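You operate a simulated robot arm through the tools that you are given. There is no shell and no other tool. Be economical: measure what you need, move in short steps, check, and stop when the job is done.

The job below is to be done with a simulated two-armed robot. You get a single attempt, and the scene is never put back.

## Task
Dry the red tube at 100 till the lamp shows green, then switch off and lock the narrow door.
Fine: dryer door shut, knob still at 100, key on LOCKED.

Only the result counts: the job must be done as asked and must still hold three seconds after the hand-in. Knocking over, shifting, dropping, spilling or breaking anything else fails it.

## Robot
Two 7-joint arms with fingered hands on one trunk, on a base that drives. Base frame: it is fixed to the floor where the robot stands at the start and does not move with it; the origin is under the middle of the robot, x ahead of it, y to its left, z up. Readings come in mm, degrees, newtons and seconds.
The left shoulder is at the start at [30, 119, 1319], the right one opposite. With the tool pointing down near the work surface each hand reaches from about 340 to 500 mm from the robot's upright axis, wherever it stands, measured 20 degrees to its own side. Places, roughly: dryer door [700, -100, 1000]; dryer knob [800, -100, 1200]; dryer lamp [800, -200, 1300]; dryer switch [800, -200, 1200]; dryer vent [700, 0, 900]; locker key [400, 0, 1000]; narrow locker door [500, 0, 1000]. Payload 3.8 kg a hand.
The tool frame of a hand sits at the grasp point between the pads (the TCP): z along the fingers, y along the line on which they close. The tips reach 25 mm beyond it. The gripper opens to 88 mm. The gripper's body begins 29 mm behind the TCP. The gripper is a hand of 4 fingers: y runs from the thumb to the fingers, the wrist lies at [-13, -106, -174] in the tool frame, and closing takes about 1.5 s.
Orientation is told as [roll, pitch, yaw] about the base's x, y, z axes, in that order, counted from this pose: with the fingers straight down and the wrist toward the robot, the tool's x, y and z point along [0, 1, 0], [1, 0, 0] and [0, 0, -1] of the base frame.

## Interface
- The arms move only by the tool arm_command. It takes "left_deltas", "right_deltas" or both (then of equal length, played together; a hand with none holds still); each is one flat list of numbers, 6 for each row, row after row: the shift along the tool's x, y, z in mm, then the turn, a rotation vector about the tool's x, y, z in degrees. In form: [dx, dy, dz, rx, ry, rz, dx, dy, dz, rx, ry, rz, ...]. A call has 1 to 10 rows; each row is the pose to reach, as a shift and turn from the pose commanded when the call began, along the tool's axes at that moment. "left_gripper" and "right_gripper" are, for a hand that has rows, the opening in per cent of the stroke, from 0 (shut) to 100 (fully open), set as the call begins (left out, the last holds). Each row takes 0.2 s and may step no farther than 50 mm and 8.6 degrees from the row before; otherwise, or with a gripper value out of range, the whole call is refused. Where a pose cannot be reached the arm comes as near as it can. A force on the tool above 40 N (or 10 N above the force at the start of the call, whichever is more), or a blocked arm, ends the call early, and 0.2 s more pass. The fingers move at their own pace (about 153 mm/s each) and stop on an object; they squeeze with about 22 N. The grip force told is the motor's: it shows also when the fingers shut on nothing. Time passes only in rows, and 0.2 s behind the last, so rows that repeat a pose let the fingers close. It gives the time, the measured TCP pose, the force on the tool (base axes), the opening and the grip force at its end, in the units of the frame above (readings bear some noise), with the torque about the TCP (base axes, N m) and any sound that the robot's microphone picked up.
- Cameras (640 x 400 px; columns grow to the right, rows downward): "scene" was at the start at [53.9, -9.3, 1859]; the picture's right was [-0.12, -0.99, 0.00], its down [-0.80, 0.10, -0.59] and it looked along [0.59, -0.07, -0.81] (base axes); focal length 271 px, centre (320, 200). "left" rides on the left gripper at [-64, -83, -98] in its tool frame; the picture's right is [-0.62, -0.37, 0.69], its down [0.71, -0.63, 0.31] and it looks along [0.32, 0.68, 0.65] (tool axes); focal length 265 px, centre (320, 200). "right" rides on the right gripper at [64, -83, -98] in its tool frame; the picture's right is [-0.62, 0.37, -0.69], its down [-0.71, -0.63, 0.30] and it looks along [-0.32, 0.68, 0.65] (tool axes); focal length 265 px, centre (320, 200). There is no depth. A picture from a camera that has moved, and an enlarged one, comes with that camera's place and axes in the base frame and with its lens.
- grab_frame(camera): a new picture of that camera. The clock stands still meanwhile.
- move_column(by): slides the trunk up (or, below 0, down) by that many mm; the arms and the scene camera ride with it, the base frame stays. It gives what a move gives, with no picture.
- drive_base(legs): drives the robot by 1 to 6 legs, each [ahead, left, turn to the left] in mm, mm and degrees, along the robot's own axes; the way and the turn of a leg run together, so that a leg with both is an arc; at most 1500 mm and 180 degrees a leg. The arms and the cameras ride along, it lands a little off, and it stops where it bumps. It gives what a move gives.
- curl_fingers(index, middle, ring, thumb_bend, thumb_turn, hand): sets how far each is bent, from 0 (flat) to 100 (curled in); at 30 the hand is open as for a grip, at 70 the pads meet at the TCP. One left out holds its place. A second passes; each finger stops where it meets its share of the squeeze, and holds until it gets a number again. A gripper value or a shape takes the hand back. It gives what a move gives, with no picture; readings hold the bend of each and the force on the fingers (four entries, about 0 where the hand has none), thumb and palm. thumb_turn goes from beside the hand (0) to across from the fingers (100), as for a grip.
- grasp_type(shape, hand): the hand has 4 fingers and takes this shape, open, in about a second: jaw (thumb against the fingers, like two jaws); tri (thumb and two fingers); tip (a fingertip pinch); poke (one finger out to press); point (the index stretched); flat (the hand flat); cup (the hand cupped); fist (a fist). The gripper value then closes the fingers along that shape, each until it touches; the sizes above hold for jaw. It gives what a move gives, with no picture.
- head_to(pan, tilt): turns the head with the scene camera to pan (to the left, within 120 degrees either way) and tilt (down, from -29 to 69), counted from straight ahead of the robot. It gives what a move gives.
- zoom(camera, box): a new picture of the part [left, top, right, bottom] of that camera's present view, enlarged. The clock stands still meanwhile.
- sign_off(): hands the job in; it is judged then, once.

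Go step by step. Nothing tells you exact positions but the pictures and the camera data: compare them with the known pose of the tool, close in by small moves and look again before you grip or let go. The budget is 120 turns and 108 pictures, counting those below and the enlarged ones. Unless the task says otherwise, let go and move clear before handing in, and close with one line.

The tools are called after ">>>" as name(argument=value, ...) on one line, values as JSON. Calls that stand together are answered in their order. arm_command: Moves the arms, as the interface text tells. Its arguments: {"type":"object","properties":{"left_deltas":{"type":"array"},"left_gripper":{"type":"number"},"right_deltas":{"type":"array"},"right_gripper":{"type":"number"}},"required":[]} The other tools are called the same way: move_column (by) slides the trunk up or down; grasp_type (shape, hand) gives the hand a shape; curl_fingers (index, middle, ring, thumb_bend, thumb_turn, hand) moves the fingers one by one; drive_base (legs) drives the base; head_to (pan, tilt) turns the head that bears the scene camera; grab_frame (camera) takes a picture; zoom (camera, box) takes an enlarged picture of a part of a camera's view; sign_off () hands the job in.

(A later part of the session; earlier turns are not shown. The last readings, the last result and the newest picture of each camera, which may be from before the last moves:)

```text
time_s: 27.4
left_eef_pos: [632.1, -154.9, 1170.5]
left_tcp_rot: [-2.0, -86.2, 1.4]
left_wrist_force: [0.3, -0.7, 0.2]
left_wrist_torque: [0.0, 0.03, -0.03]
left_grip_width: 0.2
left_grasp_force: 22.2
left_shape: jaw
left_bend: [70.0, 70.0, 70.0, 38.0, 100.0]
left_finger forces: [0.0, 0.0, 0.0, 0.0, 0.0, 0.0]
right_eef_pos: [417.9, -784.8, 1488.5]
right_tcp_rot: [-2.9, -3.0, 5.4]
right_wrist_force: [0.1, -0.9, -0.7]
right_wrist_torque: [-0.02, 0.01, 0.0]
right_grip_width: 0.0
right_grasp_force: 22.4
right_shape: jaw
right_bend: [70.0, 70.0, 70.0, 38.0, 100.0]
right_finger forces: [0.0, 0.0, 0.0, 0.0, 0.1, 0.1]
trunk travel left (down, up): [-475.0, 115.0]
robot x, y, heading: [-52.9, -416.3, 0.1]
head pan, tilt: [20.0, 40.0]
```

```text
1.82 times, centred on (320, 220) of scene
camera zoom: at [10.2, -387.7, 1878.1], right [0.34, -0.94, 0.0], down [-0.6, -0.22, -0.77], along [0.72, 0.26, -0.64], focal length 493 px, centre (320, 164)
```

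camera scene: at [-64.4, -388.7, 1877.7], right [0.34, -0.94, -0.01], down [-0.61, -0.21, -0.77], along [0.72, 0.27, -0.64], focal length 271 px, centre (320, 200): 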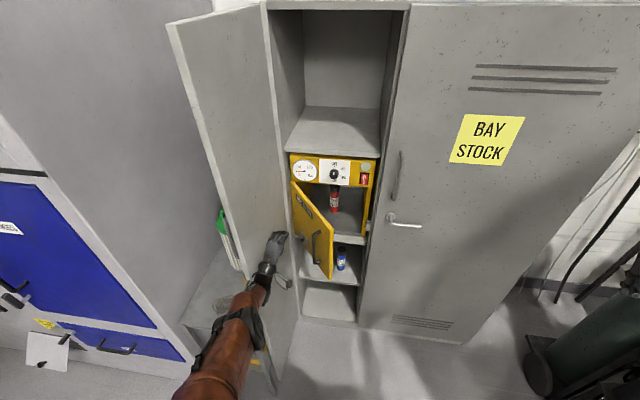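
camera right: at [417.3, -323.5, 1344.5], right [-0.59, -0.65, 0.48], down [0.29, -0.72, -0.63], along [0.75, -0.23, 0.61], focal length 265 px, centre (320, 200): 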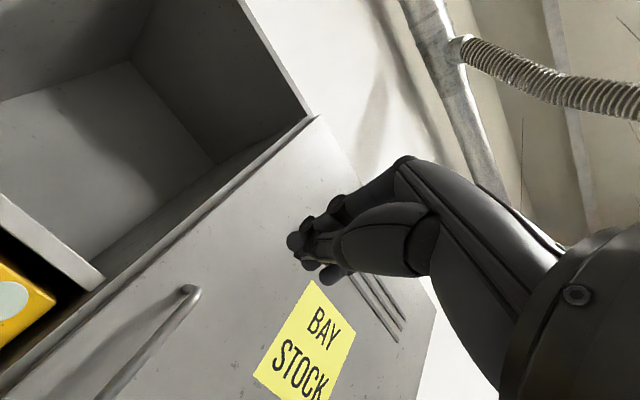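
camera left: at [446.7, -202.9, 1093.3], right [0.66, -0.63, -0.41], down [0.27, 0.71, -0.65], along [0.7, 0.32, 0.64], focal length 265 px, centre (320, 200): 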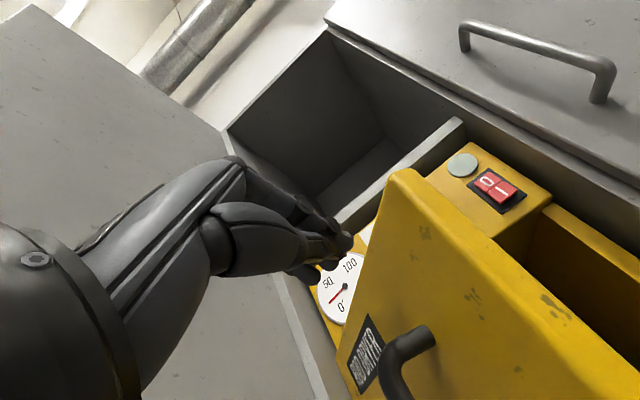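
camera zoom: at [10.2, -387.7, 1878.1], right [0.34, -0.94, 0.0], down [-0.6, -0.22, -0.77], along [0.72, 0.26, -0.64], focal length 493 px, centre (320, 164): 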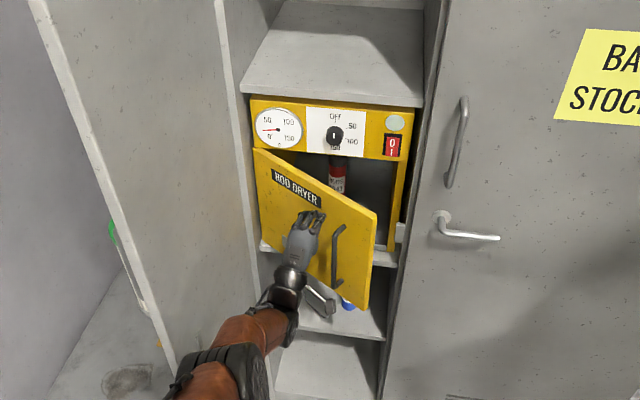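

The door is swinging shut. Continuing.

>>> drive_base(legs=[[90, -10, 0]])

>>> zoom(camera="scene", box=[220, 110, 420, 330])

```text
time_s: 28.5
left_eef_pos: [721.7, -163.9, 1170.8]
left_tcp_rot: [-1.9, -86.2, 1.4]
left_wrist_force: [0.1, 0.0, -0.8]
left_wrist_torque: [-0.01, -0.02, 0.01]
left_grip_width: 0.0
left_grasp_force: 22.3
left_shape: jaw
left_bend: [70.0, 70.0, 70.0, 38.0, 100.0]
left_finger forces: [0.1, 0.0, 0.1, 0.1, 0.0, 0.1]
right_eef_pos: [506.6, -796.0, 1488.9]
right_tcp_rot: [-2.9, -3.0, 5.3]
right_wrist_force: [0.2, 0.1, 0.3]
right_wrist_torque: [0.02, 0.03, 0.0]
right_grip_width: 0.0
right_grasp_force: 22.4
right_shape: jaw
right_bend: [70.0, 70.0, 70.0, 38.0, 100.0]
right_finger forces: [0.0, 0.0, 0.0, 0.0, 0.0, 0.1]
trunk travel left (down, up): [-475.0, 115.0]
robot x, y, heading: [37.1, -426.2, -0.0]
head pan, tilt: [20.0, 40.0]
```

```text
1.82 times, centred on (320, 220) of scene
camera zoom: at [99.7, -397.3, 1878.1], right [0.34, -0.94, 0.0], down [-0.6, -0.22, -0.77], along [0.72, 0.26, -0.64], focal length 493 px, centre (320, 164)
```

zoom: 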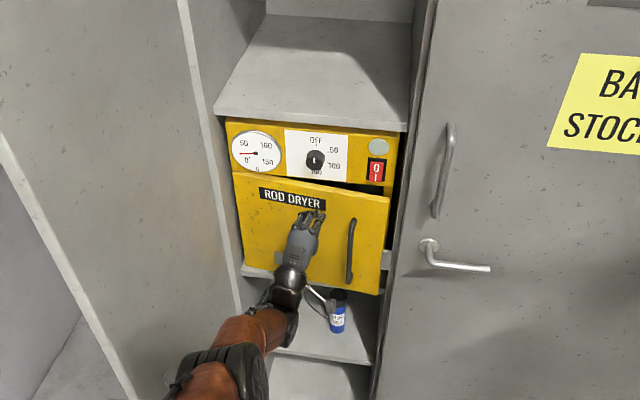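

Nearly shut. One more short push.

>>> drive_base(legs=[[45, 0, 0]])

>>> zoom(camera="scene", box=[220, 110, 420, 330])

```text
time_s: 29.4
left_eef_pos: [763.2, -163.7, 1172.8]
left_tcp_rot: [-2.0, -86.3, 1.4]
left_wrist_force: [-0.2, 0.4, 0.6]
left_wrist_torque: [0.01, -0.01, 0.0]
left_grip_width: 0.0
left_grasp_force: 22.1
left_shape: jaw
left_bend: [70.0, 70.0, 70.0, 38.0, 100.0]
left_finger forces: [0.0, 0.1, 0.0, 0.0, 0.0, 0.0]
right_eef_pos: [546.1, -794.1, 1491.2]
right_tcp_rot: [-3.0, -3.2, 5.4]
right_wrist_force: [0.0, 0.0, 0.0]
right_wrist_torque: [0.01, 0.0, -0.02]
right_grip_width: 0.0
right_grasp_force: 22.3
right_shape: jaw
right_bend: [70.0, 70.0, 70.0, 38.0, 100.0]
right_finger forces: [0.0, 0.1, 0.0, 0.0, 0.0, 0.1]
trunk travel left (down, up): [-475.0, 115.0]
robot x, y, heading: [79.7, -424.7, -0.0]
head pan, tilt: [20.0, 40.0]
```

```text
1.82 times, centred on (320, 220) of scene
camera zoom: at [138.8, -397.1, 1878.4], right [0.34, -0.94, 0.0], down [-0.6, -0.22, -0.77], along [0.72, 0.26, -0.64], focal length 493 px, centre (320, 164)
```

zoom: 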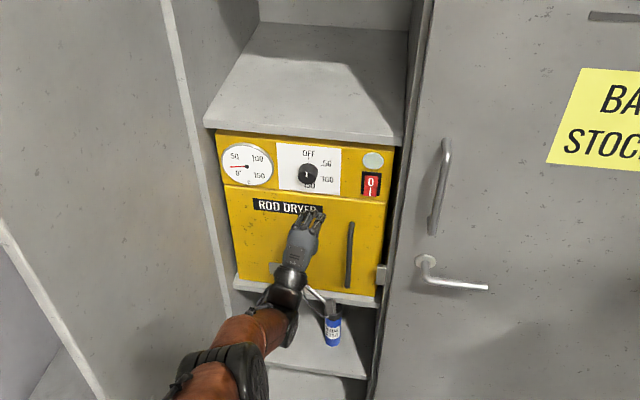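

The door looks shut. I'll pull the hand back and examine the door and vent.

>>> arm_command(left_deltas=[0, 0, -30, 0, 0, 0, 0, 0, -60, 0, 0, 0, -10, 0, -90, 0, 0, 0, -40, 0, -120, 0, 0, 0, -80, 0, -130, 0, 0, 0])

>>> zoom(camera="scene", box=[250, 130, 360, 270])

>>> grab_frame(camera="left")

```text
time_s: 30.6
left_eef_pos: [635.4, -243.7, 1180.9]
left_tcp_rot: [-1.6, -86.3, 1.1]
left_wrist_force: [-0.5, -0.5, 0.5]
left_wrist_torque: [0.03, 0.01, 0.0]
left_grip_width: 0.0
left_grasp_force: 21.6
left_shape: jaw
left_bend: [70.0, 70.0, 70.0, 38.0, 100.0]
left_finger forces: [0.1, 0.0, 0.0, 0.0, 0.0, 0.1]
right_eef_pos: [551.0, -795.2, 1489.5]
right_tcp_rot: [-2.9, -3.0, 5.3]
right_wrist_force: [0.3, -0.6, -0.2]
right_wrist_torque: [0.03, -0.01, -0.02]
right_grip_width: 0.0
right_grasp_force: 22.2
right_shape: jaw
right_bend: [70.0, 70.0, 70.0, 38.0, 100.0]
right_finger forces: [0.0, 0.0, 0.0, 0.0, 0.1, 0.1]
trunk travel left (down, up): [-475.0, 115.0]
robot x, y, heading: [82.6, -423.3, 0.0]
head pan, tilt: [20.0, 40.0]
```

```text
2.86 times, centred on (305, 200) of scene
camera zoom: at [144.5, -397.8, 1878.1], right [0.34, -0.94, 0.0], down [-0.6, -0.22, -0.77], along [0.72, 0.26, -0.64], focal length 775 px, centre (363, 200)
```

zoom: 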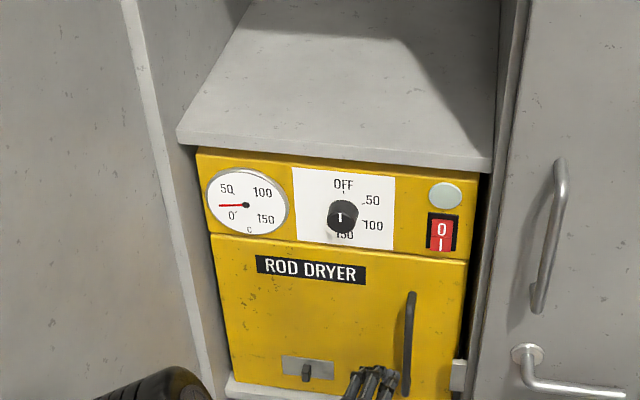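

```text
71 pictures are left
camera left: at [530.0, -306.7, 1102.9], right [0.66, -0.63, -0.41], down [0.27, 0.71, -0.65], along [0.7, 0.32, 0.64], focal length 265 px, centre (320, 200)
```

left: 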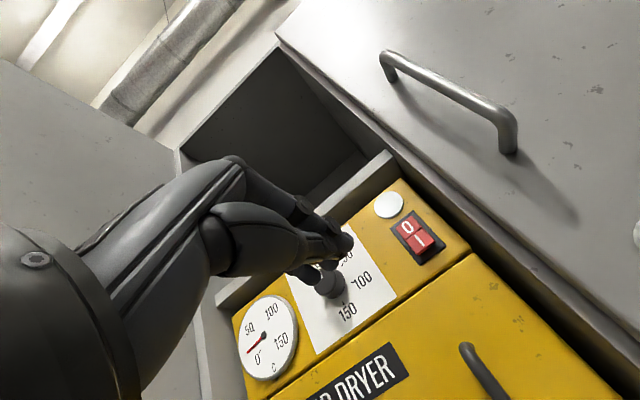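

The door is shut flush. Let me look at the vent for a label.

>>> zoom(camera="scene", box=[270, 235, 330, 272])

>>> zoom(camera="scene", box=[282, 185, 336, 220])

```text
10.67 times, centred on (300, 254) of scene
camera zoom: at [144.5, -397.8, 1878.1], right [0.34, -0.94, 0.0], down [-0.6, -0.22, -0.77], along [0.72, 0.26, -0.64], focal length 2894 px, centre (533, -371)
```

zoom: 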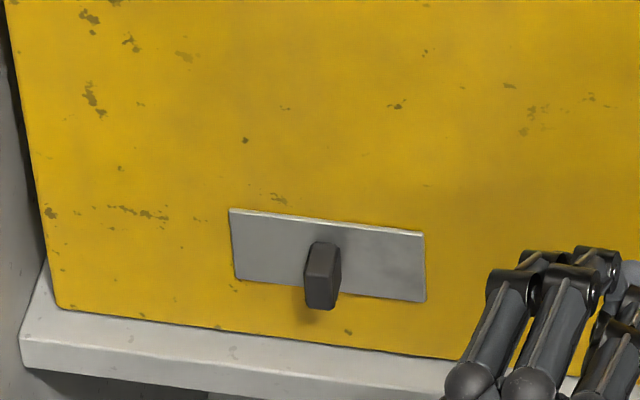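

```text
11.43 times, centred on (309, 202) of scene
camera zoom: at [144.5, -397.8, 1878.1], right [0.34, -0.94, 0.0], down [-0.6, -0.22, -0.77], along [0.72, 0.26, -0.64], focal length 3101 px, centre (446, 171)
```

zoom: 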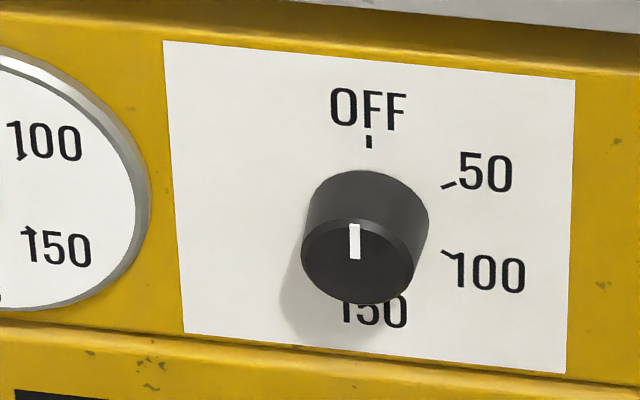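

The vent is an unlabelled slider, so I leave it alone. The knob's face is at about [797, -130, 1246], and it needs 120° clockwise. I'll drive up, open the hand and line up with it.

>>> drive_base(legs=[[70, 0, 0]])

>>> arm_command(left_deltas=[30, 16, 0, 0, 0, 0, 60, 32, 0, 0, 0, 0, 90, 48, 0, 0, 0, 0, 113, 64, 0, 0, 0, 0], left_gripper=100)

>>> grab_frame(camera="left")

>>> grab_frame(camera="scene")

```text
time_s: 31.6
left_eef_pos: [704.6, -244.3, 1180.0]
left_tcp_rot: [-1.9, -86.2, 1.3]
left_wrist_force: [0.4, 0.4, 0.1]
left_wrist_torque: [-0.02, 0.0, -0.02]
left_grip_width: 0.0
left_grasp_force: 21.8
left_shape: jaw
left_bend: [70.0, 70.0, 70.0, 38.0, 100.0]
left_finger forces: [0.0, 0.0, 0.1, 0.0, 0.1, 0.1]
right_eef_pos: [618.6, -795.2, 1489.3]
right_tcp_rot: [-2.9, -3.1, 5.2]
right_wrist_force: [-0.6, -0.6, 0.3]
right_wrist_torque: [0.0, -0.02, 0.01]
right_grip_width: 0.0
right_grasp_force: 21.9
right_shape: jaw
right_bend: [70.0, 70.0, 70.0, 38.0, 100.0]
right_finger forces: [0.0, 0.0, 0.1, 0.0, 0.0, 0.0]
trunk travel left (down, up): [-475.0, 115.0]
robot x, y, heading: [153.0, -426.4, -0.2]
head pan, tilt: [20.0, 40.0]
```

```text
time_s: 32.6
left_eef_pos: [709.4, -129.6, 1243.0]
left_tcp_rot: [-2.8, -86.3, 2.0]
left_wrist_force: [0.1, -0.2, 0.0]
left_wrist_torque: [-0.01, 0.04, -0.03]
left_grip_width: 88.0
left_grasp_force: 0.1
left_shape: jaw
left_bend: [30.0, 30.0, 30.0, 30.0, 98.0]
left_finger forces: [0.0, 0.1, 0.0, 0.0, 0.0, 0.1]
right_eef_pos: [618.2, -794.5, 1489.8]
right_tcp_rot: [-3.1, -3.1, 5.2]
right_wrist_force: [-0.2, -0.1, 0.9]
right_wrist_torque: [0.0, -0.01, -0.02]
right_grip_width: 0.1
right_grasp_force: 22.1
right_shape: jaw
right_bend: [70.0, 70.0, 70.0, 38.0, 100.0]
right_finger forces: [0.1, 0.0, 0.0, 0.0, 0.1, 0.0]
trunk travel left (down, up): [-475.0, 115.0]
robot x, y, heading: [150.5, -426.1, -0.1]
head pan, tilt: [20.0, 40.0]
```

```text
68 pictures are left
camera left: at [604.5, -192.9, 1166.3], right [0.66, -0.63, -0.41], down [0.27, 0.71, -0.65], along [0.7, 0.32, 0.64], focal length 265 px, centre (320, 200)
```

left: 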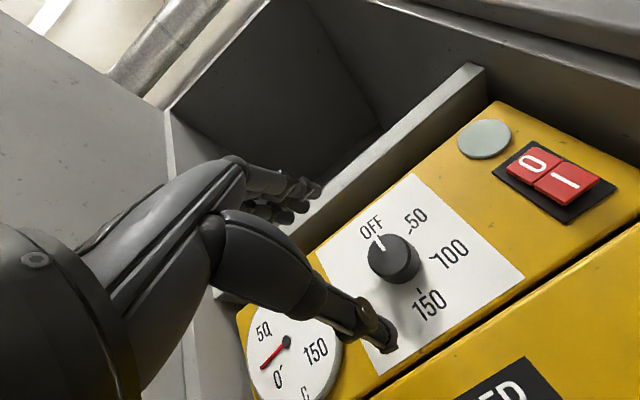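

```text
67 pictures are left
camera scene: at [211.9, -396.5, 1878.2], right [0.34, -0.94, 0.0], down [-0.6, -0.22, -0.77], along [0.72, 0.26, -0.64], focal length 271 px, centre (320, 200)
```

scene: 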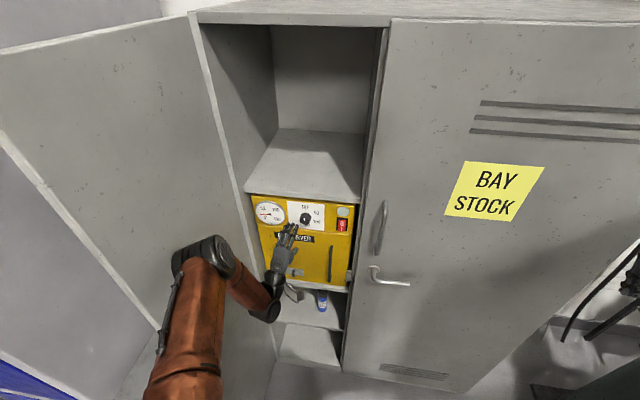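

Aligned with the knob at about [797, -129, 1249]. I'll test the wrist range by turning the hand -60° about the finger axis before gripping.

>>> arm_command(left_deltas=[0, 5, 0, 0, 0, -8, 0, 5, 0, 0, 0, -16, 0, 5, 0, 0, 0, -24, 0, 5, 0, 0, 0, -32, 0, 5, 0, 0, 0, -40, 0, 5, 0, 0, 0, -48, 0, 5, 0, 0, 0, -56, 0, 5, 0, 0, 0, -60, 0, 5, 0, 0, 0, -60])

>>> grab_frame(camera="left")

```text
time_s: 34.6
left_eef_pos: [710.7, -131.6, 1248.5]
left_tcp_rot: [-85.6, -29.7, 87.1]
left_wrist_force: [-0.1, -0.1, 0.0]
left_wrist_torque: [0.0, -0.04, -0.03]
left_grip_width: 87.8
left_grasp_force: 0.0
left_shape: jaw
left_bend: [30.0, 30.0, 30.0, 30.0, 98.0]
left_finger forces: [0.1, 0.1, 0.0, 0.0, 0.1, 0.1]
right_eef_pos: [620.4, -796.3, 1488.3]
right_tcp_rot: [-3.0, -3.1, 5.1]
right_wrist_force: [0.7, -0.1, -0.2]
right_wrist_torque: [0.02, 0.01, 0.0]
right_grip_width: 0.0
right_grasp_force: 22.1
right_shape: jaw
right_bend: [70.0, 70.0, 70.0, 38.0, 100.0]
right_finger forces: [0.1, 0.0, 0.0, 0.0, 0.0, 0.0]
trunk travel left (down, up): [-475.0, 115.0]
robot x, y, heading: [153.1, -425.5, -0.4]
head pan, tilt: [20.0, 40.0]
```

```text
66 pictures are left
camera left: at [611.8, -234.2, 1268.6], right [0.71, -0.64, 0.31], down [0.24, -0.2, -0.95], along [0.67, 0.75, 0.01], focal length 265 px, centre (320, 200)
```

left: 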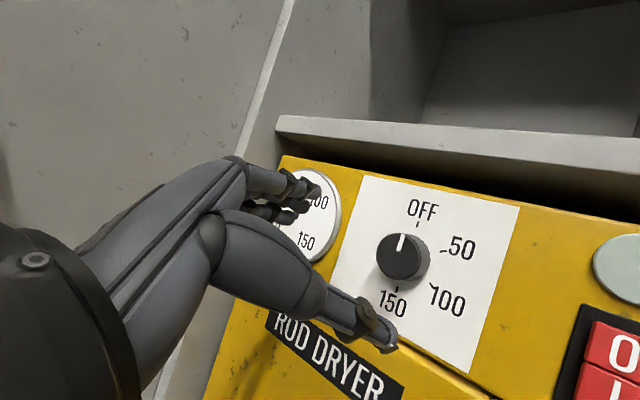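

Range is fine. Now I move forward onto the knob and check before closing.

>>> arm_command(left_deltas=[-2, 2, 30, 0, 0, 0, -4, 4, 55, 0, 0, 0, -4, 5, 75, 0, 0, 0, -4, 5, 87, 0, 0, 0])

>>> grab_frame(camera="left")

>>> zoom(camera="scene", box=[240, 180, 370, 260])

```text
time_s: 35.6
left_eef_pos: [789.6, -129.6, 1251.0]
left_tcp_rot: [-85.9, -29.7, 87.5]
left_wrist_force: [-36.6, -5.3, -1.4]
left_wrist_torque: [0.07, -0.42, 1.73]
left_grip_width: 84.7
left_grasp_force: 0.1
left_shape: jaw
left_bend: [30.0, 30.0, 30.0, 30.0, 98.0]
left_finger forces: [0.3, 32.8, 3.7, 0.0, 0.0, 0.1]
right_eef_pos: [611.6, -796.0, 1490.6]
right_tcp_rot: [-3.0, -3.4, 5.2]
right_wrist_force: [-1.2, 0.3, -0.3]
right_wrist_torque: [0.0, -0.01, 0.03]
right_grip_width: 0.0
right_grasp_force: 22.3
right_shape: jaw
right_bend: [70.0, 70.0, 70.0, 38.0, 100.0]
right_finger forces: [0.1, 0.0, 0.0, 0.0, 0.1, 0.0]
trunk travel left (down, up): [-475.0, 115.0]
robot x, y, heading: [154.1, -427.1, 0.1]
head pan, tilt: [20.0, 40.0]
```

```text
65 pictures are left
camera left: at [690.5, -233.2, 1269.3], right [0.71, -0.63, 0.31], down [0.24, -0.19, -0.95], along [0.66, 0.75, 0.02], focal length 265 px, centre (320, 200)
```

left: 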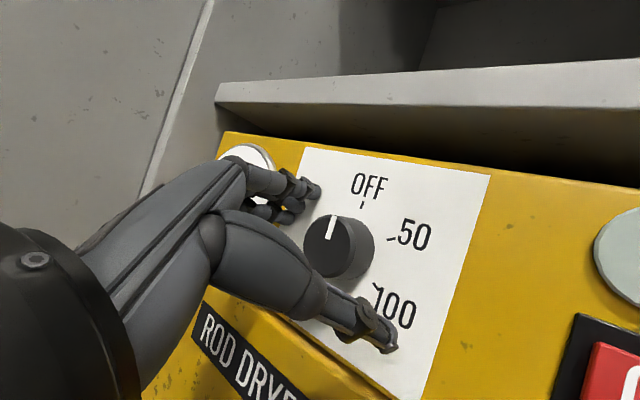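

```text
4.92 times, centred on (305, 220) of scene
camera zoom: at [203.2, -398.9, 1878.5], right [0.34, -0.94, 0.0], down [-0.6, -0.22, -0.77], along [0.72, 0.26, -0.64], focal length 1336 px, centre (394, 102)
```

zoom: 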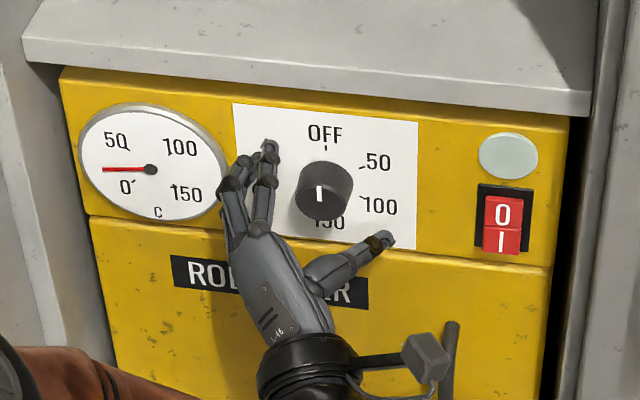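

The middle finger just touched the panel. I'll back off 10 mm and close on the knob.

>>> arm_command(left_deltas=[0, 0, -5, 0, 0, 0, 0, 0, -9, 0, 0, 0])

>>> arm_command(left_deltas=[0, 0, 0, 0, 0, 0, 0, 0, 0, 0, 0, 0, 0, 0, 0, 0, 0, 0, 0, 0, 0, 0, 0, 0, 0, 0, 0, 0, 0, 0, 0, 0, 0, 0, 0, 0, 0, 0, 0, 0, 0, 0, 0, 0, 0, 0, 0, 0], left_gripper=0)

>>> grab_frame(camera="left")

```text
time_s: 36.2
left_eef_pos: [787.9, -129.7, 1250.5]
left_tcp_rot: [-85.8, -29.8, 87.1]
left_wrist_force: [-15.4, -1.4, -2.2]
left_wrist_torque: [-0.11, -0.13, 0.73]
left_grip_width: 85.7
left_grasp_force: 0.1
left_shape: jaw
left_bend: [30.0, 30.0, 30.0, 30.0, 98.0]
left_finger forces: [0.0, 15.2, 0.0, 0.0, 0.0, 0.0]
right_eef_pos: [617.1, -795.3, 1489.6]
right_tcp_rot: [-2.9, -3.2, 5.2]
right_wrist_force: [0.1, 0.4, -0.9]
right_wrist_torque: [-0.01, 0.01, -0.02]
right_grip_width: 0.2
right_grasp_force: 22.1
right_shape: jaw
right_bend: [70.0, 70.0, 70.0, 38.0, 100.0]
right_finger forces: [0.0, 0.1, 0.0, 0.1, 0.1, 0.0]
trunk travel left (down, up): [-475.0, 115.0]
robot x, y, heading: [148.1, -427.2, -0.1]
head pan, tilt: [20.0, 40.0]
```

```text
time_s: 38.0
left_eef_pos: [789.0, -131.2, 1250.7]
left_tcp_rot: [-85.7, -29.9, 87.0]
left_wrist_force: [-6.6, -9.0, 0.5]
left_wrist_torque: [0.03, -0.1, -0.04]
left_grip_width: 29.9
left_grasp_force: 21.8
left_shape: jaw
left_bend: [73.0, 43.0, 47.0, 74.0, 100.0]
left_finger forces: [17.5, 0.1, 0.0, 0.0, 23.8, 0.0]
right_eef_pos: [618.2, -797.8, 1488.5]
right_tcp_rot: [-2.8, -3.1, 5.2]
right_wrist_force: [0.2, -0.5, -0.7]
right_wrist_torque: [-0.01, 0.0, -0.03]
right_grip_width: 0.1
right_grasp_force: 22.0
right_shape: jaw
right_bend: [70.0, 70.0, 70.0, 38.0, 100.0]
right_finger forces: [0.1, 0.0, 0.0, 0.0, 0.0, 0.0]
trunk travel left (down, up): [-475.0, 115.0]
robot x, y, heading: [151.5, -426.9, -0.1]
head pan, tilt: [20.0, 40.0]
```

```text
63 pictures are left
camera left: at [689.1, -234.6, 1269.6], right [0.71, -0.64, 0.31], down [0.24, -0.19, -0.95], along [0.67, 0.74, 0.02], focal length 265 px, centre (320, 200)
```

left: 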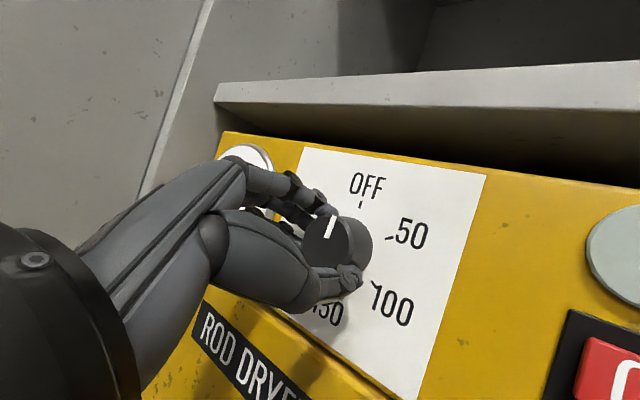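

Gripped between index and thumb. Now I turn clockwise in steps, the first 60°.

>>> arm_command(left_deltas=[0, 0, 0, 0, 0, 7, 0, 0, 0, 0, 0, 14, 0, 0, 0, 0, 0, 21, 0, 0, 0, 0, 0, 28, 0, 0, 0, 0, 0, 35, 0, 0, 0, 0, 0, 42, 0, 0, 0, 0, 0, 50, 0, 0, 0, 0, 0, 58, 0, 0, 0, 0, 0, 60])

>>> grab_frame(camera="left")

>>> zoom(camera="scene", box=[240, 180, 370, 260])

```text
time_s: 40.0
left_eef_pos: [788.7, -128.2, 1248.9]
left_tcp_rot: [-0.3, -86.2, -0.3]
left_wrist_force: [-13.2, -1.5, -13.4]
left_wrist_torque: [-0.05, 0.71, 0.02]
left_grip_width: 29.6
left_grasp_force: 22.4
left_shape: jaw
left_bend: [73.0, 43.0, 47.0, 74.0, 100.0]
left_finger forces: [12.9, 0.1, 0.0, 0.1, 28.6, 0.0]
right_eef_pos: [617.7, -795.0, 1488.6]
right_tcp_rot: [-2.9, -3.1, 5.2]
right_wrist_force: [-0.3, -0.8, 0.1]
right_wrist_torque: [0.02, 0.0, -0.03]
right_grip_width: 0.1
right_grasp_force: 22.3
right_shape: jaw
right_bend: [70.0, 70.0, 70.0, 38.0, 100.0]
right_finger forces: [0.0, 0.1, 0.0, 0.1, 0.0, 0.0]
trunk travel left (down, up): [-475.0, 115.0]
robot x, y, heading: [157.0, -427.9, 0.1]
head pan, tilt: [20.0, 40.0]
```

```text
62 pictures are left
camera left: at [683.1, -191.3, 1171.2], right [0.66, -0.63, -0.41], down [0.27, 0.71, -0.65], along [0.7, 0.32, 0.64], focal length 265 px, centre (320, 200)
```

left: 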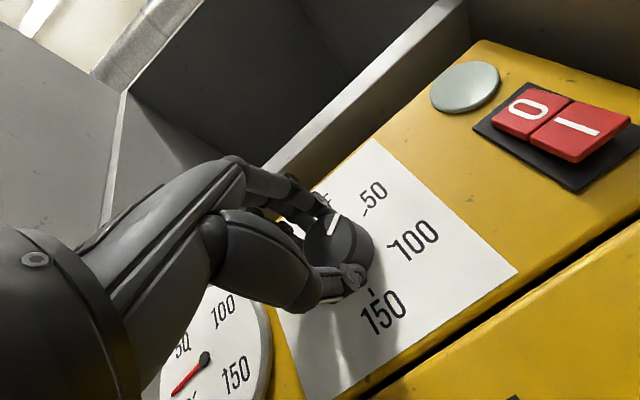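

```text
4.92 times, centred on (305, 220) of scene
camera zoom: at [212.9, -396.7, 1878.1], right [0.34, -0.94, 0.0], down [-0.6, -0.22, -0.77], along [0.72, 0.26, -0.64], focal length 1336 px, centre (394, 102)
```

zoom: 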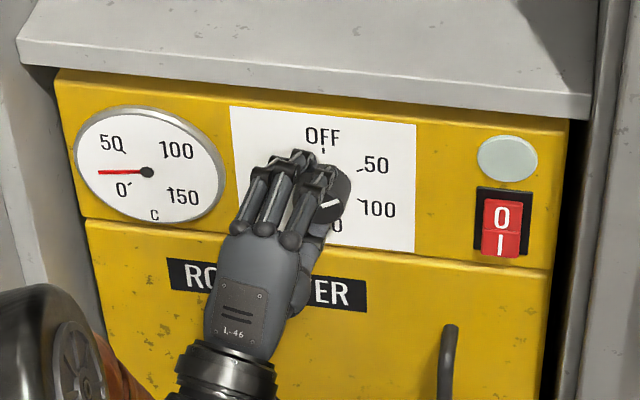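

The knob follows the hand and is now at about 50. Turn another 60°.

>>> arm_command(left_deltas=[0, 0, 0, 0, 0, 7, 0, 0, 0, 0, 0, 14, 0, 0, 0, 0, 0, 21, 0, 0, 0, 0, 0, 28, 0, 0, 0, 0, 0, 35, 0, 0, 0, 0, 0, 42, 0, 0, 0, 0, 0, 50, 0, 0, 0, 0, 0, 58, 0, 0, 0, 0, 0, 60])

>>> grab_frame(camera="left")

>>> zoom(camera="scene", box=[240, 180, 370, 260])

```text
time_s: 42.0
left_eef_pos: [787.8, -125.5, 1249.4]
left_tcp_rot: [85.7, -30.0, -88.5]
left_wrist_force: [-15.3, 10.7, -6.8]
left_wrist_torque: [-0.06, 0.5, 0.62]
left_grip_width: 30.8
left_grasp_force: 22.0
left_shape: jaw
left_bend: [42.0, 43.0, 47.0, 76.0, 98.0]
left_finger forces: [15.3, 0.1, 0.0, 0.0, 31.9, 0.0]
right_eef_pos: [617.9, -792.2, 1491.5]
right_tcp_rot: [-3.1, -3.1, 5.2]
right_wrist_force: [0.5, 0.4, -0.6]
right_wrist_torque: [-0.02, 0.04, -0.02]
right_grip_width: 0.2
right_grasp_force: 22.2
right_shape: jaw
right_bend: [70.0, 70.0, 70.0, 38.0, 100.0]
right_finger forces: [0.0, 0.0, 0.1, 0.1, 0.1, 0.0]
trunk travel left (down, up): [-475.0, 115.0]
robot x, y, heading: [157.1, -425.8, -0.1]
head pan, tilt: [20.0, 40.0]
```

```text
60 pictures are left
camera left: at [683.1, -84.2, 1158.4], right [0.65, 0.0, -0.76], down [0.33, 0.9, 0.28], along [0.69, -0.44, 0.58], focal length 265 px, centre (320, 200)
```

left: 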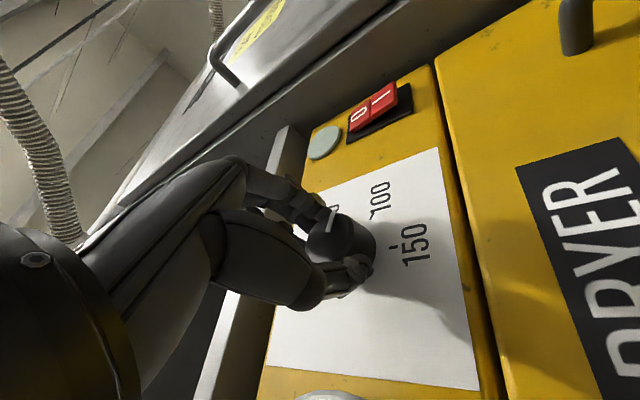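

```text
4.92 times, centred on (305, 220) of scene
camera zoom: at [211.2, -393.9, 1878.2], right [0.34, -0.94, 0.0], down [-0.6, -0.22, -0.77], along [0.72, 0.26, -0.64], focal length 1336 px, centre (394, 102)
```

zoom: 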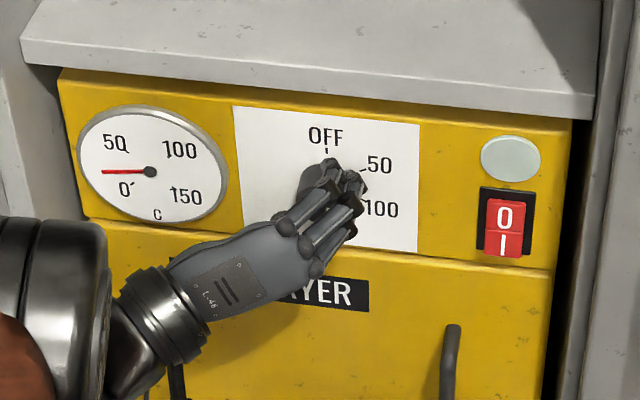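

The index slipped a little near the end. I'll release, back off and read the knob.

>>> arm_command(left_deltas=[0, 0, 0, 0, 0, 0, 0, 0, 0, 0, 0, 0, 0, 0, 0, 0, 0, 0, 0, 0, 0, 0, 0, 0, 0, 0, -30, 0, 0, 0, 0, 0, -60, 0, 0, 0, 0, 0, -90, 0, 0, 0], left_gripper=100)

>>> zoom(camera="scene", box=[280, 195, 340, 235])

>>> grab_frame(camera="left")

```text
time_s: 43.6
left_eef_pos: [699.3, -127.9, 1255.2]
left_tcp_rot: [85.7, -30.0, -88.6]
left_wrist_force: [0.1, 0.6, 0.2]
left_wrist_torque: [-0.01, -0.02, 0.01]
left_grip_width: 87.8
left_grasp_force: 0.1
left_shape: jaw
left_bend: [30.0, 30.0, 30.0, 30.0, 98.0]
left_finger forces: [0.0, 0.0, 0.1, 0.0, 0.0, 0.0]
right_eef_pos: [619.1, -796.3, 1488.5]
right_tcp_rot: [-3.0, -3.1, 5.2]
right_wrist_force: [0.2, -0.1, -1.0]
right_wrist_torque: [-0.03, -0.01, -0.01]
right_grip_width: 0.0
right_grasp_force: 21.8
right_shape: jaw
right_bend: [70.0, 70.0, 70.0, 38.0, 100.0]
right_finger forces: [0.0, 0.1, 0.0, 0.1, 0.0, 0.0]
trunk travel left (down, up): [-475.0, 115.0]
robot x, y, heading: [154.5, -425.5, -0.1]
head pan, tilt: [20.0, 40.0]
```

```text
10.00 times, centred on (310, 215) of scene
camera zoom: at [213.7, -397.4, 1878.2], right [0.34, -0.94, 0.0], down [-0.6, -0.22, -0.77], along [0.72, 0.26, -0.64], focal length 2714 px, centre (420, 50)
```

zoom: 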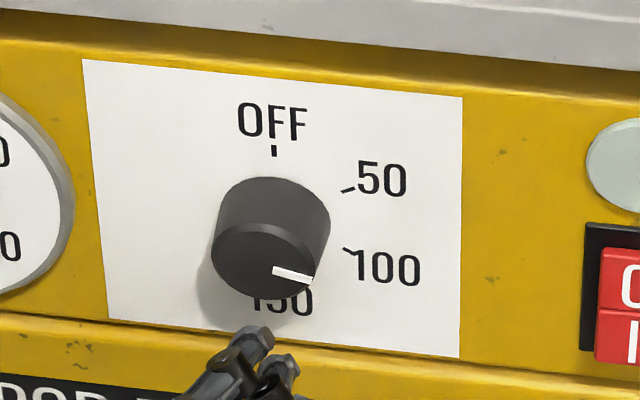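

```text
57 pictures are left
camera left: at [595.8, -87.5, 1163.8], right [0.64, 0.0, -0.76], down [0.34, 0.9, 0.28], along [0.69, -0.44, 0.58], focal length 265 px, centre (320, 200)
```

left: 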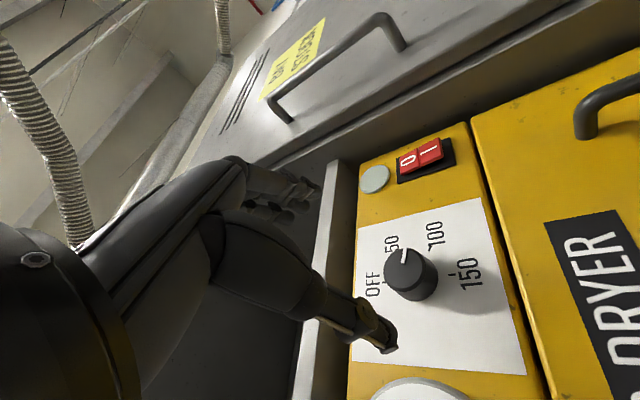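

The knob reads short of 100. I'll measure it more precisely.

>>> zoom(camera="left", box=[340, 190, 520, 330])

```text
2.86 times, centred on (430, 260) of left
camera zoom: at [595.8, -87.5, 1163.8], right [0.64, 0.0, -0.76], down [0.34, 0.9, 0.28], along [0.69, -0.44, 0.58], focal length 758 px, centre (6, 29)
```

zoom: 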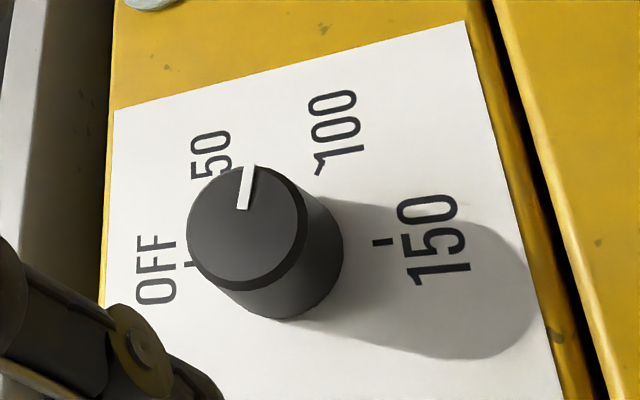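

The mark is at about 110°, so 10° more is needed. I'll turn the hand back upright, re-grip and nudge it.

>>> arm_command(left_deltas=[0, 0, 0, 0, 0, -8, 0, 0, 0, 0, 0, -16, 0, 0, 0, 0, 0, -24, 0, 0, 0, 0, 0, -32, 0, 0, 0, 0, 0, -40, 0, 0, 0, 0, 0, -48, 0, 0, 0, 0, 0, -56, 0, 0, 0, 0, 0, -64, 0, 0, 0, 0, 0, -70, 0, 0, 0, 0, 0, -70])

>>> grab_frame(camera="left")

```text
time_s: 45.8
left_eef_pos: [699.2, -128.0, 1256.1]
left_tcp_rot: [-69.5, -79.1, 69.1]
left_wrist_force: [-0.2, -0.2, -0.1]
left_wrist_torque: [-0.01, 0.01, 0.06]
left_grip_width: 87.7
left_grasp_force: 0.1
left_shape: jaw
left_bend: [30.0, 30.0, 30.0, 30.0, 98.0]
left_finger forces: [0.0, 0.2, 0.0, 0.1, 0.0, 0.1]
right_eef_pos: [618.7, -795.2, 1488.3]
right_tcp_rot: [-3.0, -3.0, 5.2]
right_wrist_force: [0.3, -0.3, 0.3]
right_wrist_torque: [0.0, 0.01, 0.03]
right_grip_width: 0.1
right_grasp_force: 22.0
right_shape: jaw
right_bend: [70.0, 70.0, 70.0, 38.0, 100.0]
right_finger forces: [0.1, 0.0, 0.1, 0.0, 0.0, 0.1]
trunk travel left (down, up): [-475.0, 115.0]
robot x, y, heading: [154.1, -421.9, -0.2]
head pan, tilt: [20.0, 40.0]
```

```text
55 pictures are left
camera left: at [595.4, -204.6, 1190.1], right [0.67, -0.68, -0.3], down [0.26, 0.59, -0.77], along [0.7, 0.43, 0.57], focal length 265 px, centre (320, 200)
```

left: 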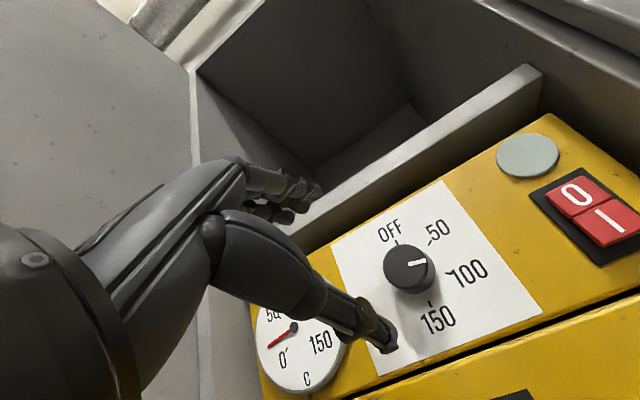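

Aligned. Move in 84 mm, close, then turn.

>>> arm_command(left_deltas=[0, -1, 30, 0, 0, 0, 0, -1, 60, 0, 0, 0, 0, -1, 84, 0, 0, 0])

>>> arm_command(left_deltas=[0, 0, 0, 0, 0, 0, 0, 0, 0, 0, 0, 0, 0, 0, 0, 0, 0, 0, 0, 0, 0, 0, 0, 0, 0, 0, 0, 0, 0, 0, 0, 0, 0, 0, 0, 0, 0, 0, 0, 0, 0, 0, 0, 0, 0, 0, 0, 0], left_gripper=0)

>>> zoom(camera="left", box=[280, 150, 480, 310])

```text
time_s: 46.6
left_eef_pos: [784.0, -131.0, 1247.8]
left_tcp_rot: [-69.4, -79.2, 69.1]
left_wrist_force: [-0.9, -0.4, -0.6]
left_wrist_torque: [-0.01, -0.04, 0.0]
left_grip_width: 87.6
left_grasp_force: 0.0
left_shape: jaw
left_bend: [30.0, 30.0, 30.0, 30.0, 98.0]
left_finger forces: [0.1, 0.0, 0.0, 0.0, 0.0, 0.0]
right_eef_pos: [620.6, -795.4, 1488.5]
right_tcp_rot: [-2.9, -3.0, 5.2]
right_wrist_force: [0.0, -0.3, -0.2]
right_wrist_torque: [-0.02, -0.05, 0.01]
right_grip_width: 0.1
right_grasp_force: 22.0
right_shape: jaw
right_bend: [70.0, 70.0, 70.0, 38.0, 100.0]
right_finger forces: [0.0, 0.1, 0.0, 0.0, 0.1, 0.1]
trunk travel left (down, up): [-475.0, 115.0]
robot x, y, heading: [154.4, -424.7, -0.3]
head pan, tilt: [20.0, 40.0]
```

```text
time_s: 48.4
left_eef_pos: [784.5, -130.0, 1247.3]
left_tcp_rot: [-69.2, -79.2, 68.9]
left_wrist_force: [0.1, -1.0, -1.9]
left_wrist_torque: [0.03, -0.03, -0.03]
left_grip_width: 30.0
left_grasp_force: 21.3
left_shape: jaw
left_bend: [74.0, 49.0, 54.0, 74.0, 100.0]
left_finger forces: [11.2, 6.3, 0.0, 0.1, 19.6, 0.0]
right_eef_pos: [621.0, -795.6, 1488.7]
right_tcp_rot: [-3.0, -3.1, 5.3]
right_wrist_force: [0.3, 0.7, -0.4]
right_wrist_torque: [-0.01, 0.01, 0.01]
right_grip_width: 0.1
right_grasp_force: 22.3
right_shape: jaw
right_bend: [70.0, 70.0, 70.0, 38.0, 100.0]
right_finger forces: [0.0, 0.0, 0.0, 0.0, 0.0, 0.0]
trunk travel left (down, up): [-475.0, 115.0]
robot x, y, heading: [152.2, -424.8, 0.1]
head pan, tilt: [20.0, 40.0]
```

```text
2.50 times, centred on (380, 230) of left
camera zoom: at [679.3, -206.7, 1183.7], right [0.67, -0.68, -0.3], down [0.26, 0.59, -0.76], along [0.7, 0.43, 0.57], focal length 664 px, centre (170, 125)
```

zoom: 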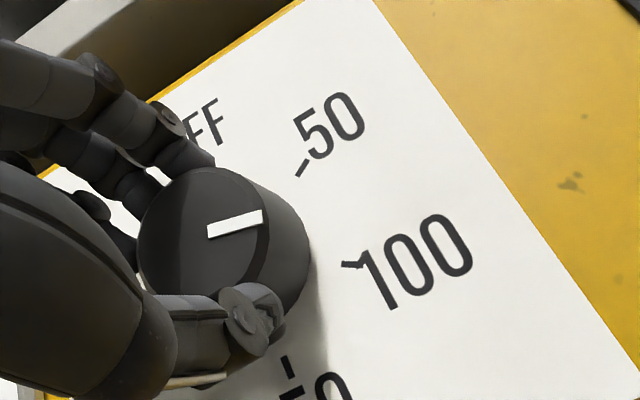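

Reads about 107–110°. Turn 12° clockwise.

>>> arm_command(left_deltas=[0, 0, 0, 0, 0, 4, 0, 0, 0, 0, 0, 8, 0, 0, 0, 0, 0, 12, 0, 0, 0, 0, 0, 12])

>>> zoom(camera="left", box=[280, 150, 480, 310])

```text
time_s: 49.4
left_eef_pos: [782.0, -128.7, 1249.0]
left_tcp_rot: [26.6, -85.7, -27.5]
left_wrist_force: [-1.9, -1.4, -4.4]
left_wrist_torque: [0.0, 0.18, -0.03]
left_grip_width: 29.7
left_grasp_force: 22.1
left_shape: jaw
left_bend: [74.0, 50.0, 54.0, 74.0, 100.0]
left_finger forces: [10.9, 6.0, 0.1, 0.0, 20.8, 0.1]
right_eef_pos: [619.5, -795.8, 1489.4]
right_tcp_rot: [-3.0, -3.0, 5.2]
right_wrist_force: [-0.9, 0.3, 0.2]
right_wrist_torque: [0.01, -0.03, 0.0]
right_grip_width: 0.0
right_grasp_force: 21.5
right_shape: jaw
right_bend: [70.0, 70.0, 70.0, 38.0, 100.0]
right_finger forces: [0.0, 0.0, 0.1, 0.0, 0.0, 0.0]
trunk travel left (down, up): [-475.0, 115.0]
robot x, y, heading: [150.4, -425.9, 0.0]
head pan, tilt: [20.0, 40.0]
```

```text
2.50 times, centred on (380, 230) of left
camera zoom: at [678.6, -189.4, 1169.0], right [0.66, -0.62, -0.43], down [0.27, 0.73, -0.62], along [0.7, 0.29, 0.65], focal length 664 px, centre (170, 125)
```

zoom: 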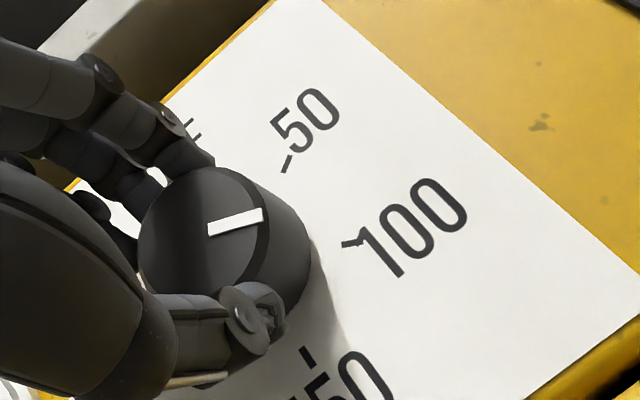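

It now reads about 119°, matching the 100 tick. I'll release and verify.

>>> arm_command(left_deltas=[0, 0, 0, 0, 0, 0, 0, 0, 0, 0, 0, 0, 0, 0, 0, 0, 0, 0, 0, 0, 0, 0, 0, 0, 0, 0, -30, 0, 0, 0, 0, 0, -60, 0, 0, 0, 0, 0, -90, 0, 0, 0], left_gripper=100)

>>> zoom(camera="left", box=[330, 190, 530, 340])

>>> zoom(camera="scene", box=[280, 195, 340, 235])

```text
time_s: 51.0
left_eef_pos: [691.7, -128.0, 1252.5]
left_tcp_rot: [26.0, -85.8, -26.8]
left_wrist_force: [-0.3, 0.5, 0.3]
left_wrist_torque: [0.03, 0.04, -0.01]
left_grip_width: 87.6
left_grasp_force: 0.2
left_shape: jaw
left_bend: [30.0, 30.0, 30.0, 30.0, 98.0]
left_finger forces: [0.0, 0.1, 0.0, 0.0, 0.0, 0.0]
right_eef_pos: [619.0, -795.8, 1489.2]
right_tcp_rot: [-3.0, -3.1, 5.2]
right_wrist_force: [-0.4, -0.6, 0.2]
right_wrist_torque: [-0.02, 0.05, -0.01]
right_grip_width: 0.0
right_grasp_force: 22.3
right_shape: jaw
right_bend: [70.0, 70.0, 70.0, 38.0, 100.0]
right_finger forces: [0.1, 0.1, 0.0, 0.0, 0.0, 0.0]
trunk travel left (down, up): [-475.0, 115.0]
robot x, y, heading: [149.9, -427.1, -0.0]
head pan, tilt: [20.0, 40.0]
```

```text
2.67 times, centred on (430, 265) of left
camera zoom: at [587.1, -187.5, 1174.3], right [0.66, -0.62, -0.43], down [0.27, 0.73, -0.63], along [0.7, 0.29, 0.65], focal length 708 px, centre (27, 27)
```

zoom: 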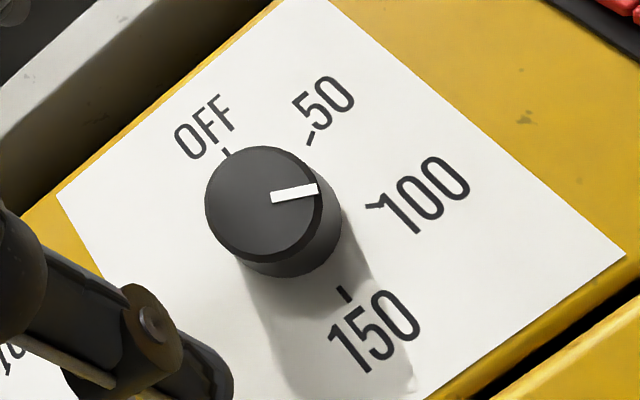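

```text
10.00 times, centred on (310, 215) of scene
camera zoom: at [214.0, -397.1, 1878.2], right [0.34, -0.94, 0.0], down [-0.6, -0.22, -0.77], along [0.72, 0.26, -0.64], focal length 2714 px, centre (420, 50)
```

zoom: 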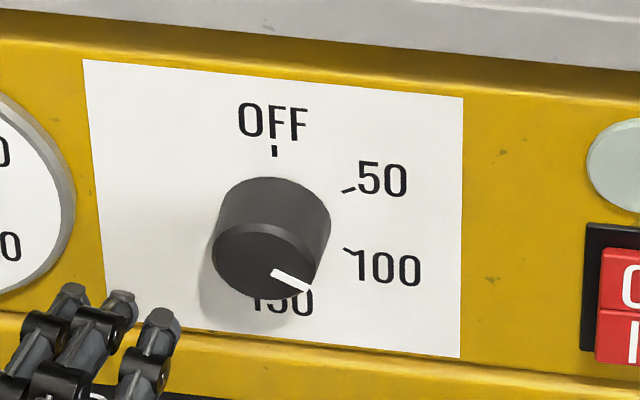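

The knob reads 100. Next is the rocker: "I", the lower half, is at about [832, -249, 1221]. I'll make a poke shape and see where the fingertip lies.

>>> grasp_type(shape="poke", hand="left")

>>> arm_command(left_deltas=[-40, -10, -10, 0, 0, 0, -80, -20, -10, 0, 0, 0, -118, -28, -10, 0, 0, 0])

>>> grab_frame(camera="left")

>>> zoom(camera="scene", box=[240, 180, 370, 260])

```text
time_s: 51.9
left_eef_pos: [692.8, -128.2, 1252.8]
left_tcp_rot: [26.2, -85.8, -27.0]
left_wrist_force: [0.4, 0.6, -0.2]
left_wrist_torque: [0.01, 0.01, 0.01]
left_grip_width: 0.1
left_grasp_force: 0.0
left_shape: poke
left_bend: [70.0, 70.0, 99.0, 100.0, 100.0]
left_finger forces: [0.0, 0.0, 0.0, 0.0, 0.0, 0.1]
right_eef_pos: [619.8, -796.5, 1489.6]
right_tcp_rot: [-3.0, -3.1, 5.2]
right_wrist_force: [0.1, -0.8, -0.1]
right_wrist_torque: [0.01, 0.03, -0.03]
right_grip_width: 0.0
right_grasp_force: 21.4
right_shape: jaw
right_bend: [70.0, 70.0, 70.0, 38.0, 100.0]
right_finger forces: [0.0, 0.1, 0.1, 0.0, 0.0, 0.0]
trunk travel left (down, up): [-475.0, 115.0]
robot x, y, heading: [151.0, -424.8, -0.3]
head pan, tilt: [20.0, 40.0]
```

```text
time_s: 52.7
left_eef_pos: [681.7, -247.0, 1223.6]
left_tcp_rot: [26.6, -85.6, -27.4]
left_wrist_force: [0.4, 0.3, -0.3]
left_wrist_torque: [0.0, 0.0, 0.03]
left_grip_width: 0.0
left_grasp_force: 0.0
left_shape: poke
left_bend: [70.0, 70.0, 99.0, 100.0, 100.0]
left_finger forces: [0.1, 0.0, 0.0, 0.0, 0.0, 0.0]
right_eef_pos: [619.8, -796.8, 1488.9]
right_tcp_rot: [-2.9, -3.0, 5.2]
right_wrist_force: [0.4, -0.1, 0.0]
right_wrist_torque: [0.0, 0.02, -0.01]
right_grip_width: 0.0
right_grasp_force: 21.6
right_shape: jaw
right_bend: [70.0, 70.0, 70.0, 38.0, 100.0]
right_finger forces: [0.0, 0.0, 0.0, 0.1, 0.1, 0.0]
trunk travel left (down, up): [-475.0, 115.0]
robot x, y, heading: [155.9, -427.2, 0.1]
head pan, tilt: [20.0, 40.0]
```

```text
50 pictures are left
camera left: at [576.4, -306.6, 1144.1], right [0.66, -0.62, -0.43], down [0.27, 0.73, -0.62], along [0.7, 0.29, 0.65], focal length 265 px, centre (320, 200)
```

left: 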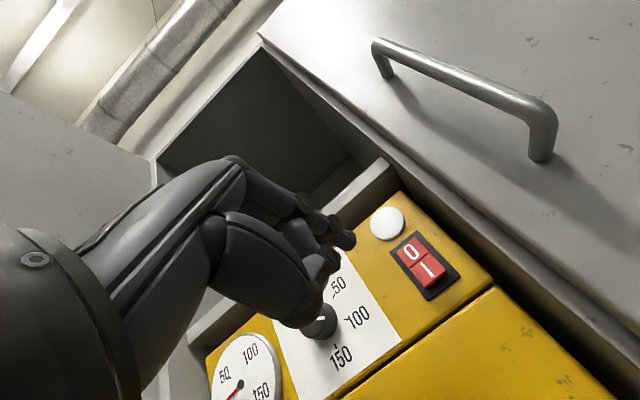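

```text
4.92 times, centred on (305, 220) of scene
camera zoom: at [214.9, -398.3, 1878.1], right [0.34, -0.94, 0.0], down [-0.6, -0.22, -0.77], along [0.72, 0.26, -0.64], focal length 1336 px, centre (394, 102)
```

zoom: 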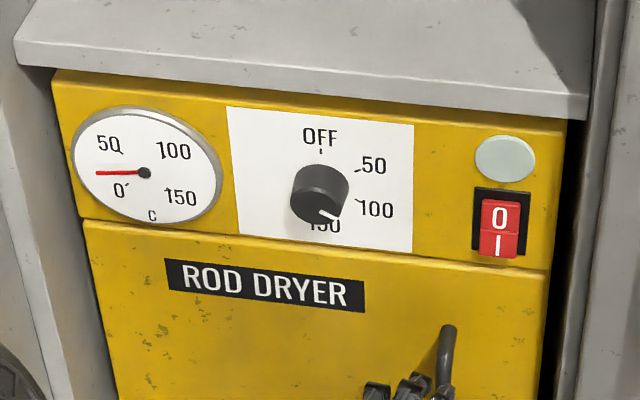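

I'll take a closer look at the fingertip arrangement.

>>> zoom(camera="left", box=[260, 170, 420, 350])

>>> zoom(camera="scene", box=[270, 210, 370, 300])

```text
2.22 times, centred on (340, 260) of left
camera zoom: at [576.4, -306.6, 1144.1], right [0.66, -0.62, -0.43], down [0.27, 0.73, -0.62], along [0.7, 0.29, 0.65], focal length 590 px, centre (276, 67)
```

zoom: 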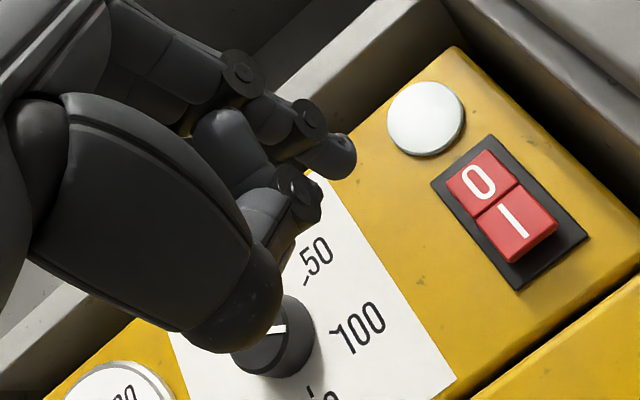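

```text
4.44 times, centred on (320, 255) of scene
camera zoom: at [214.9, -398.3, 1878.1], right [0.34, -0.94, 0.0], down [-0.6, -0.22, -0.77], along [0.72, 0.26, -0.64], focal length 1206 px, centre (320, -44)
```

zoom: 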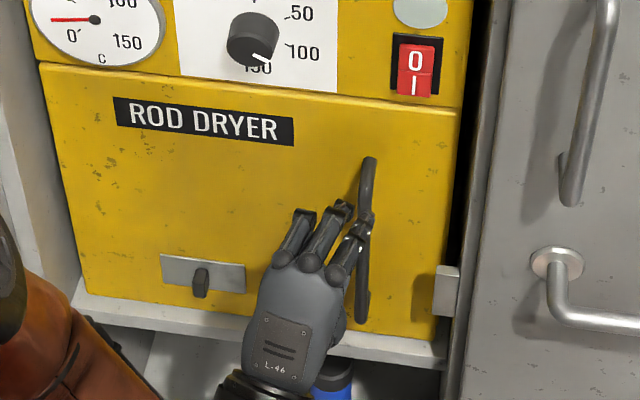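

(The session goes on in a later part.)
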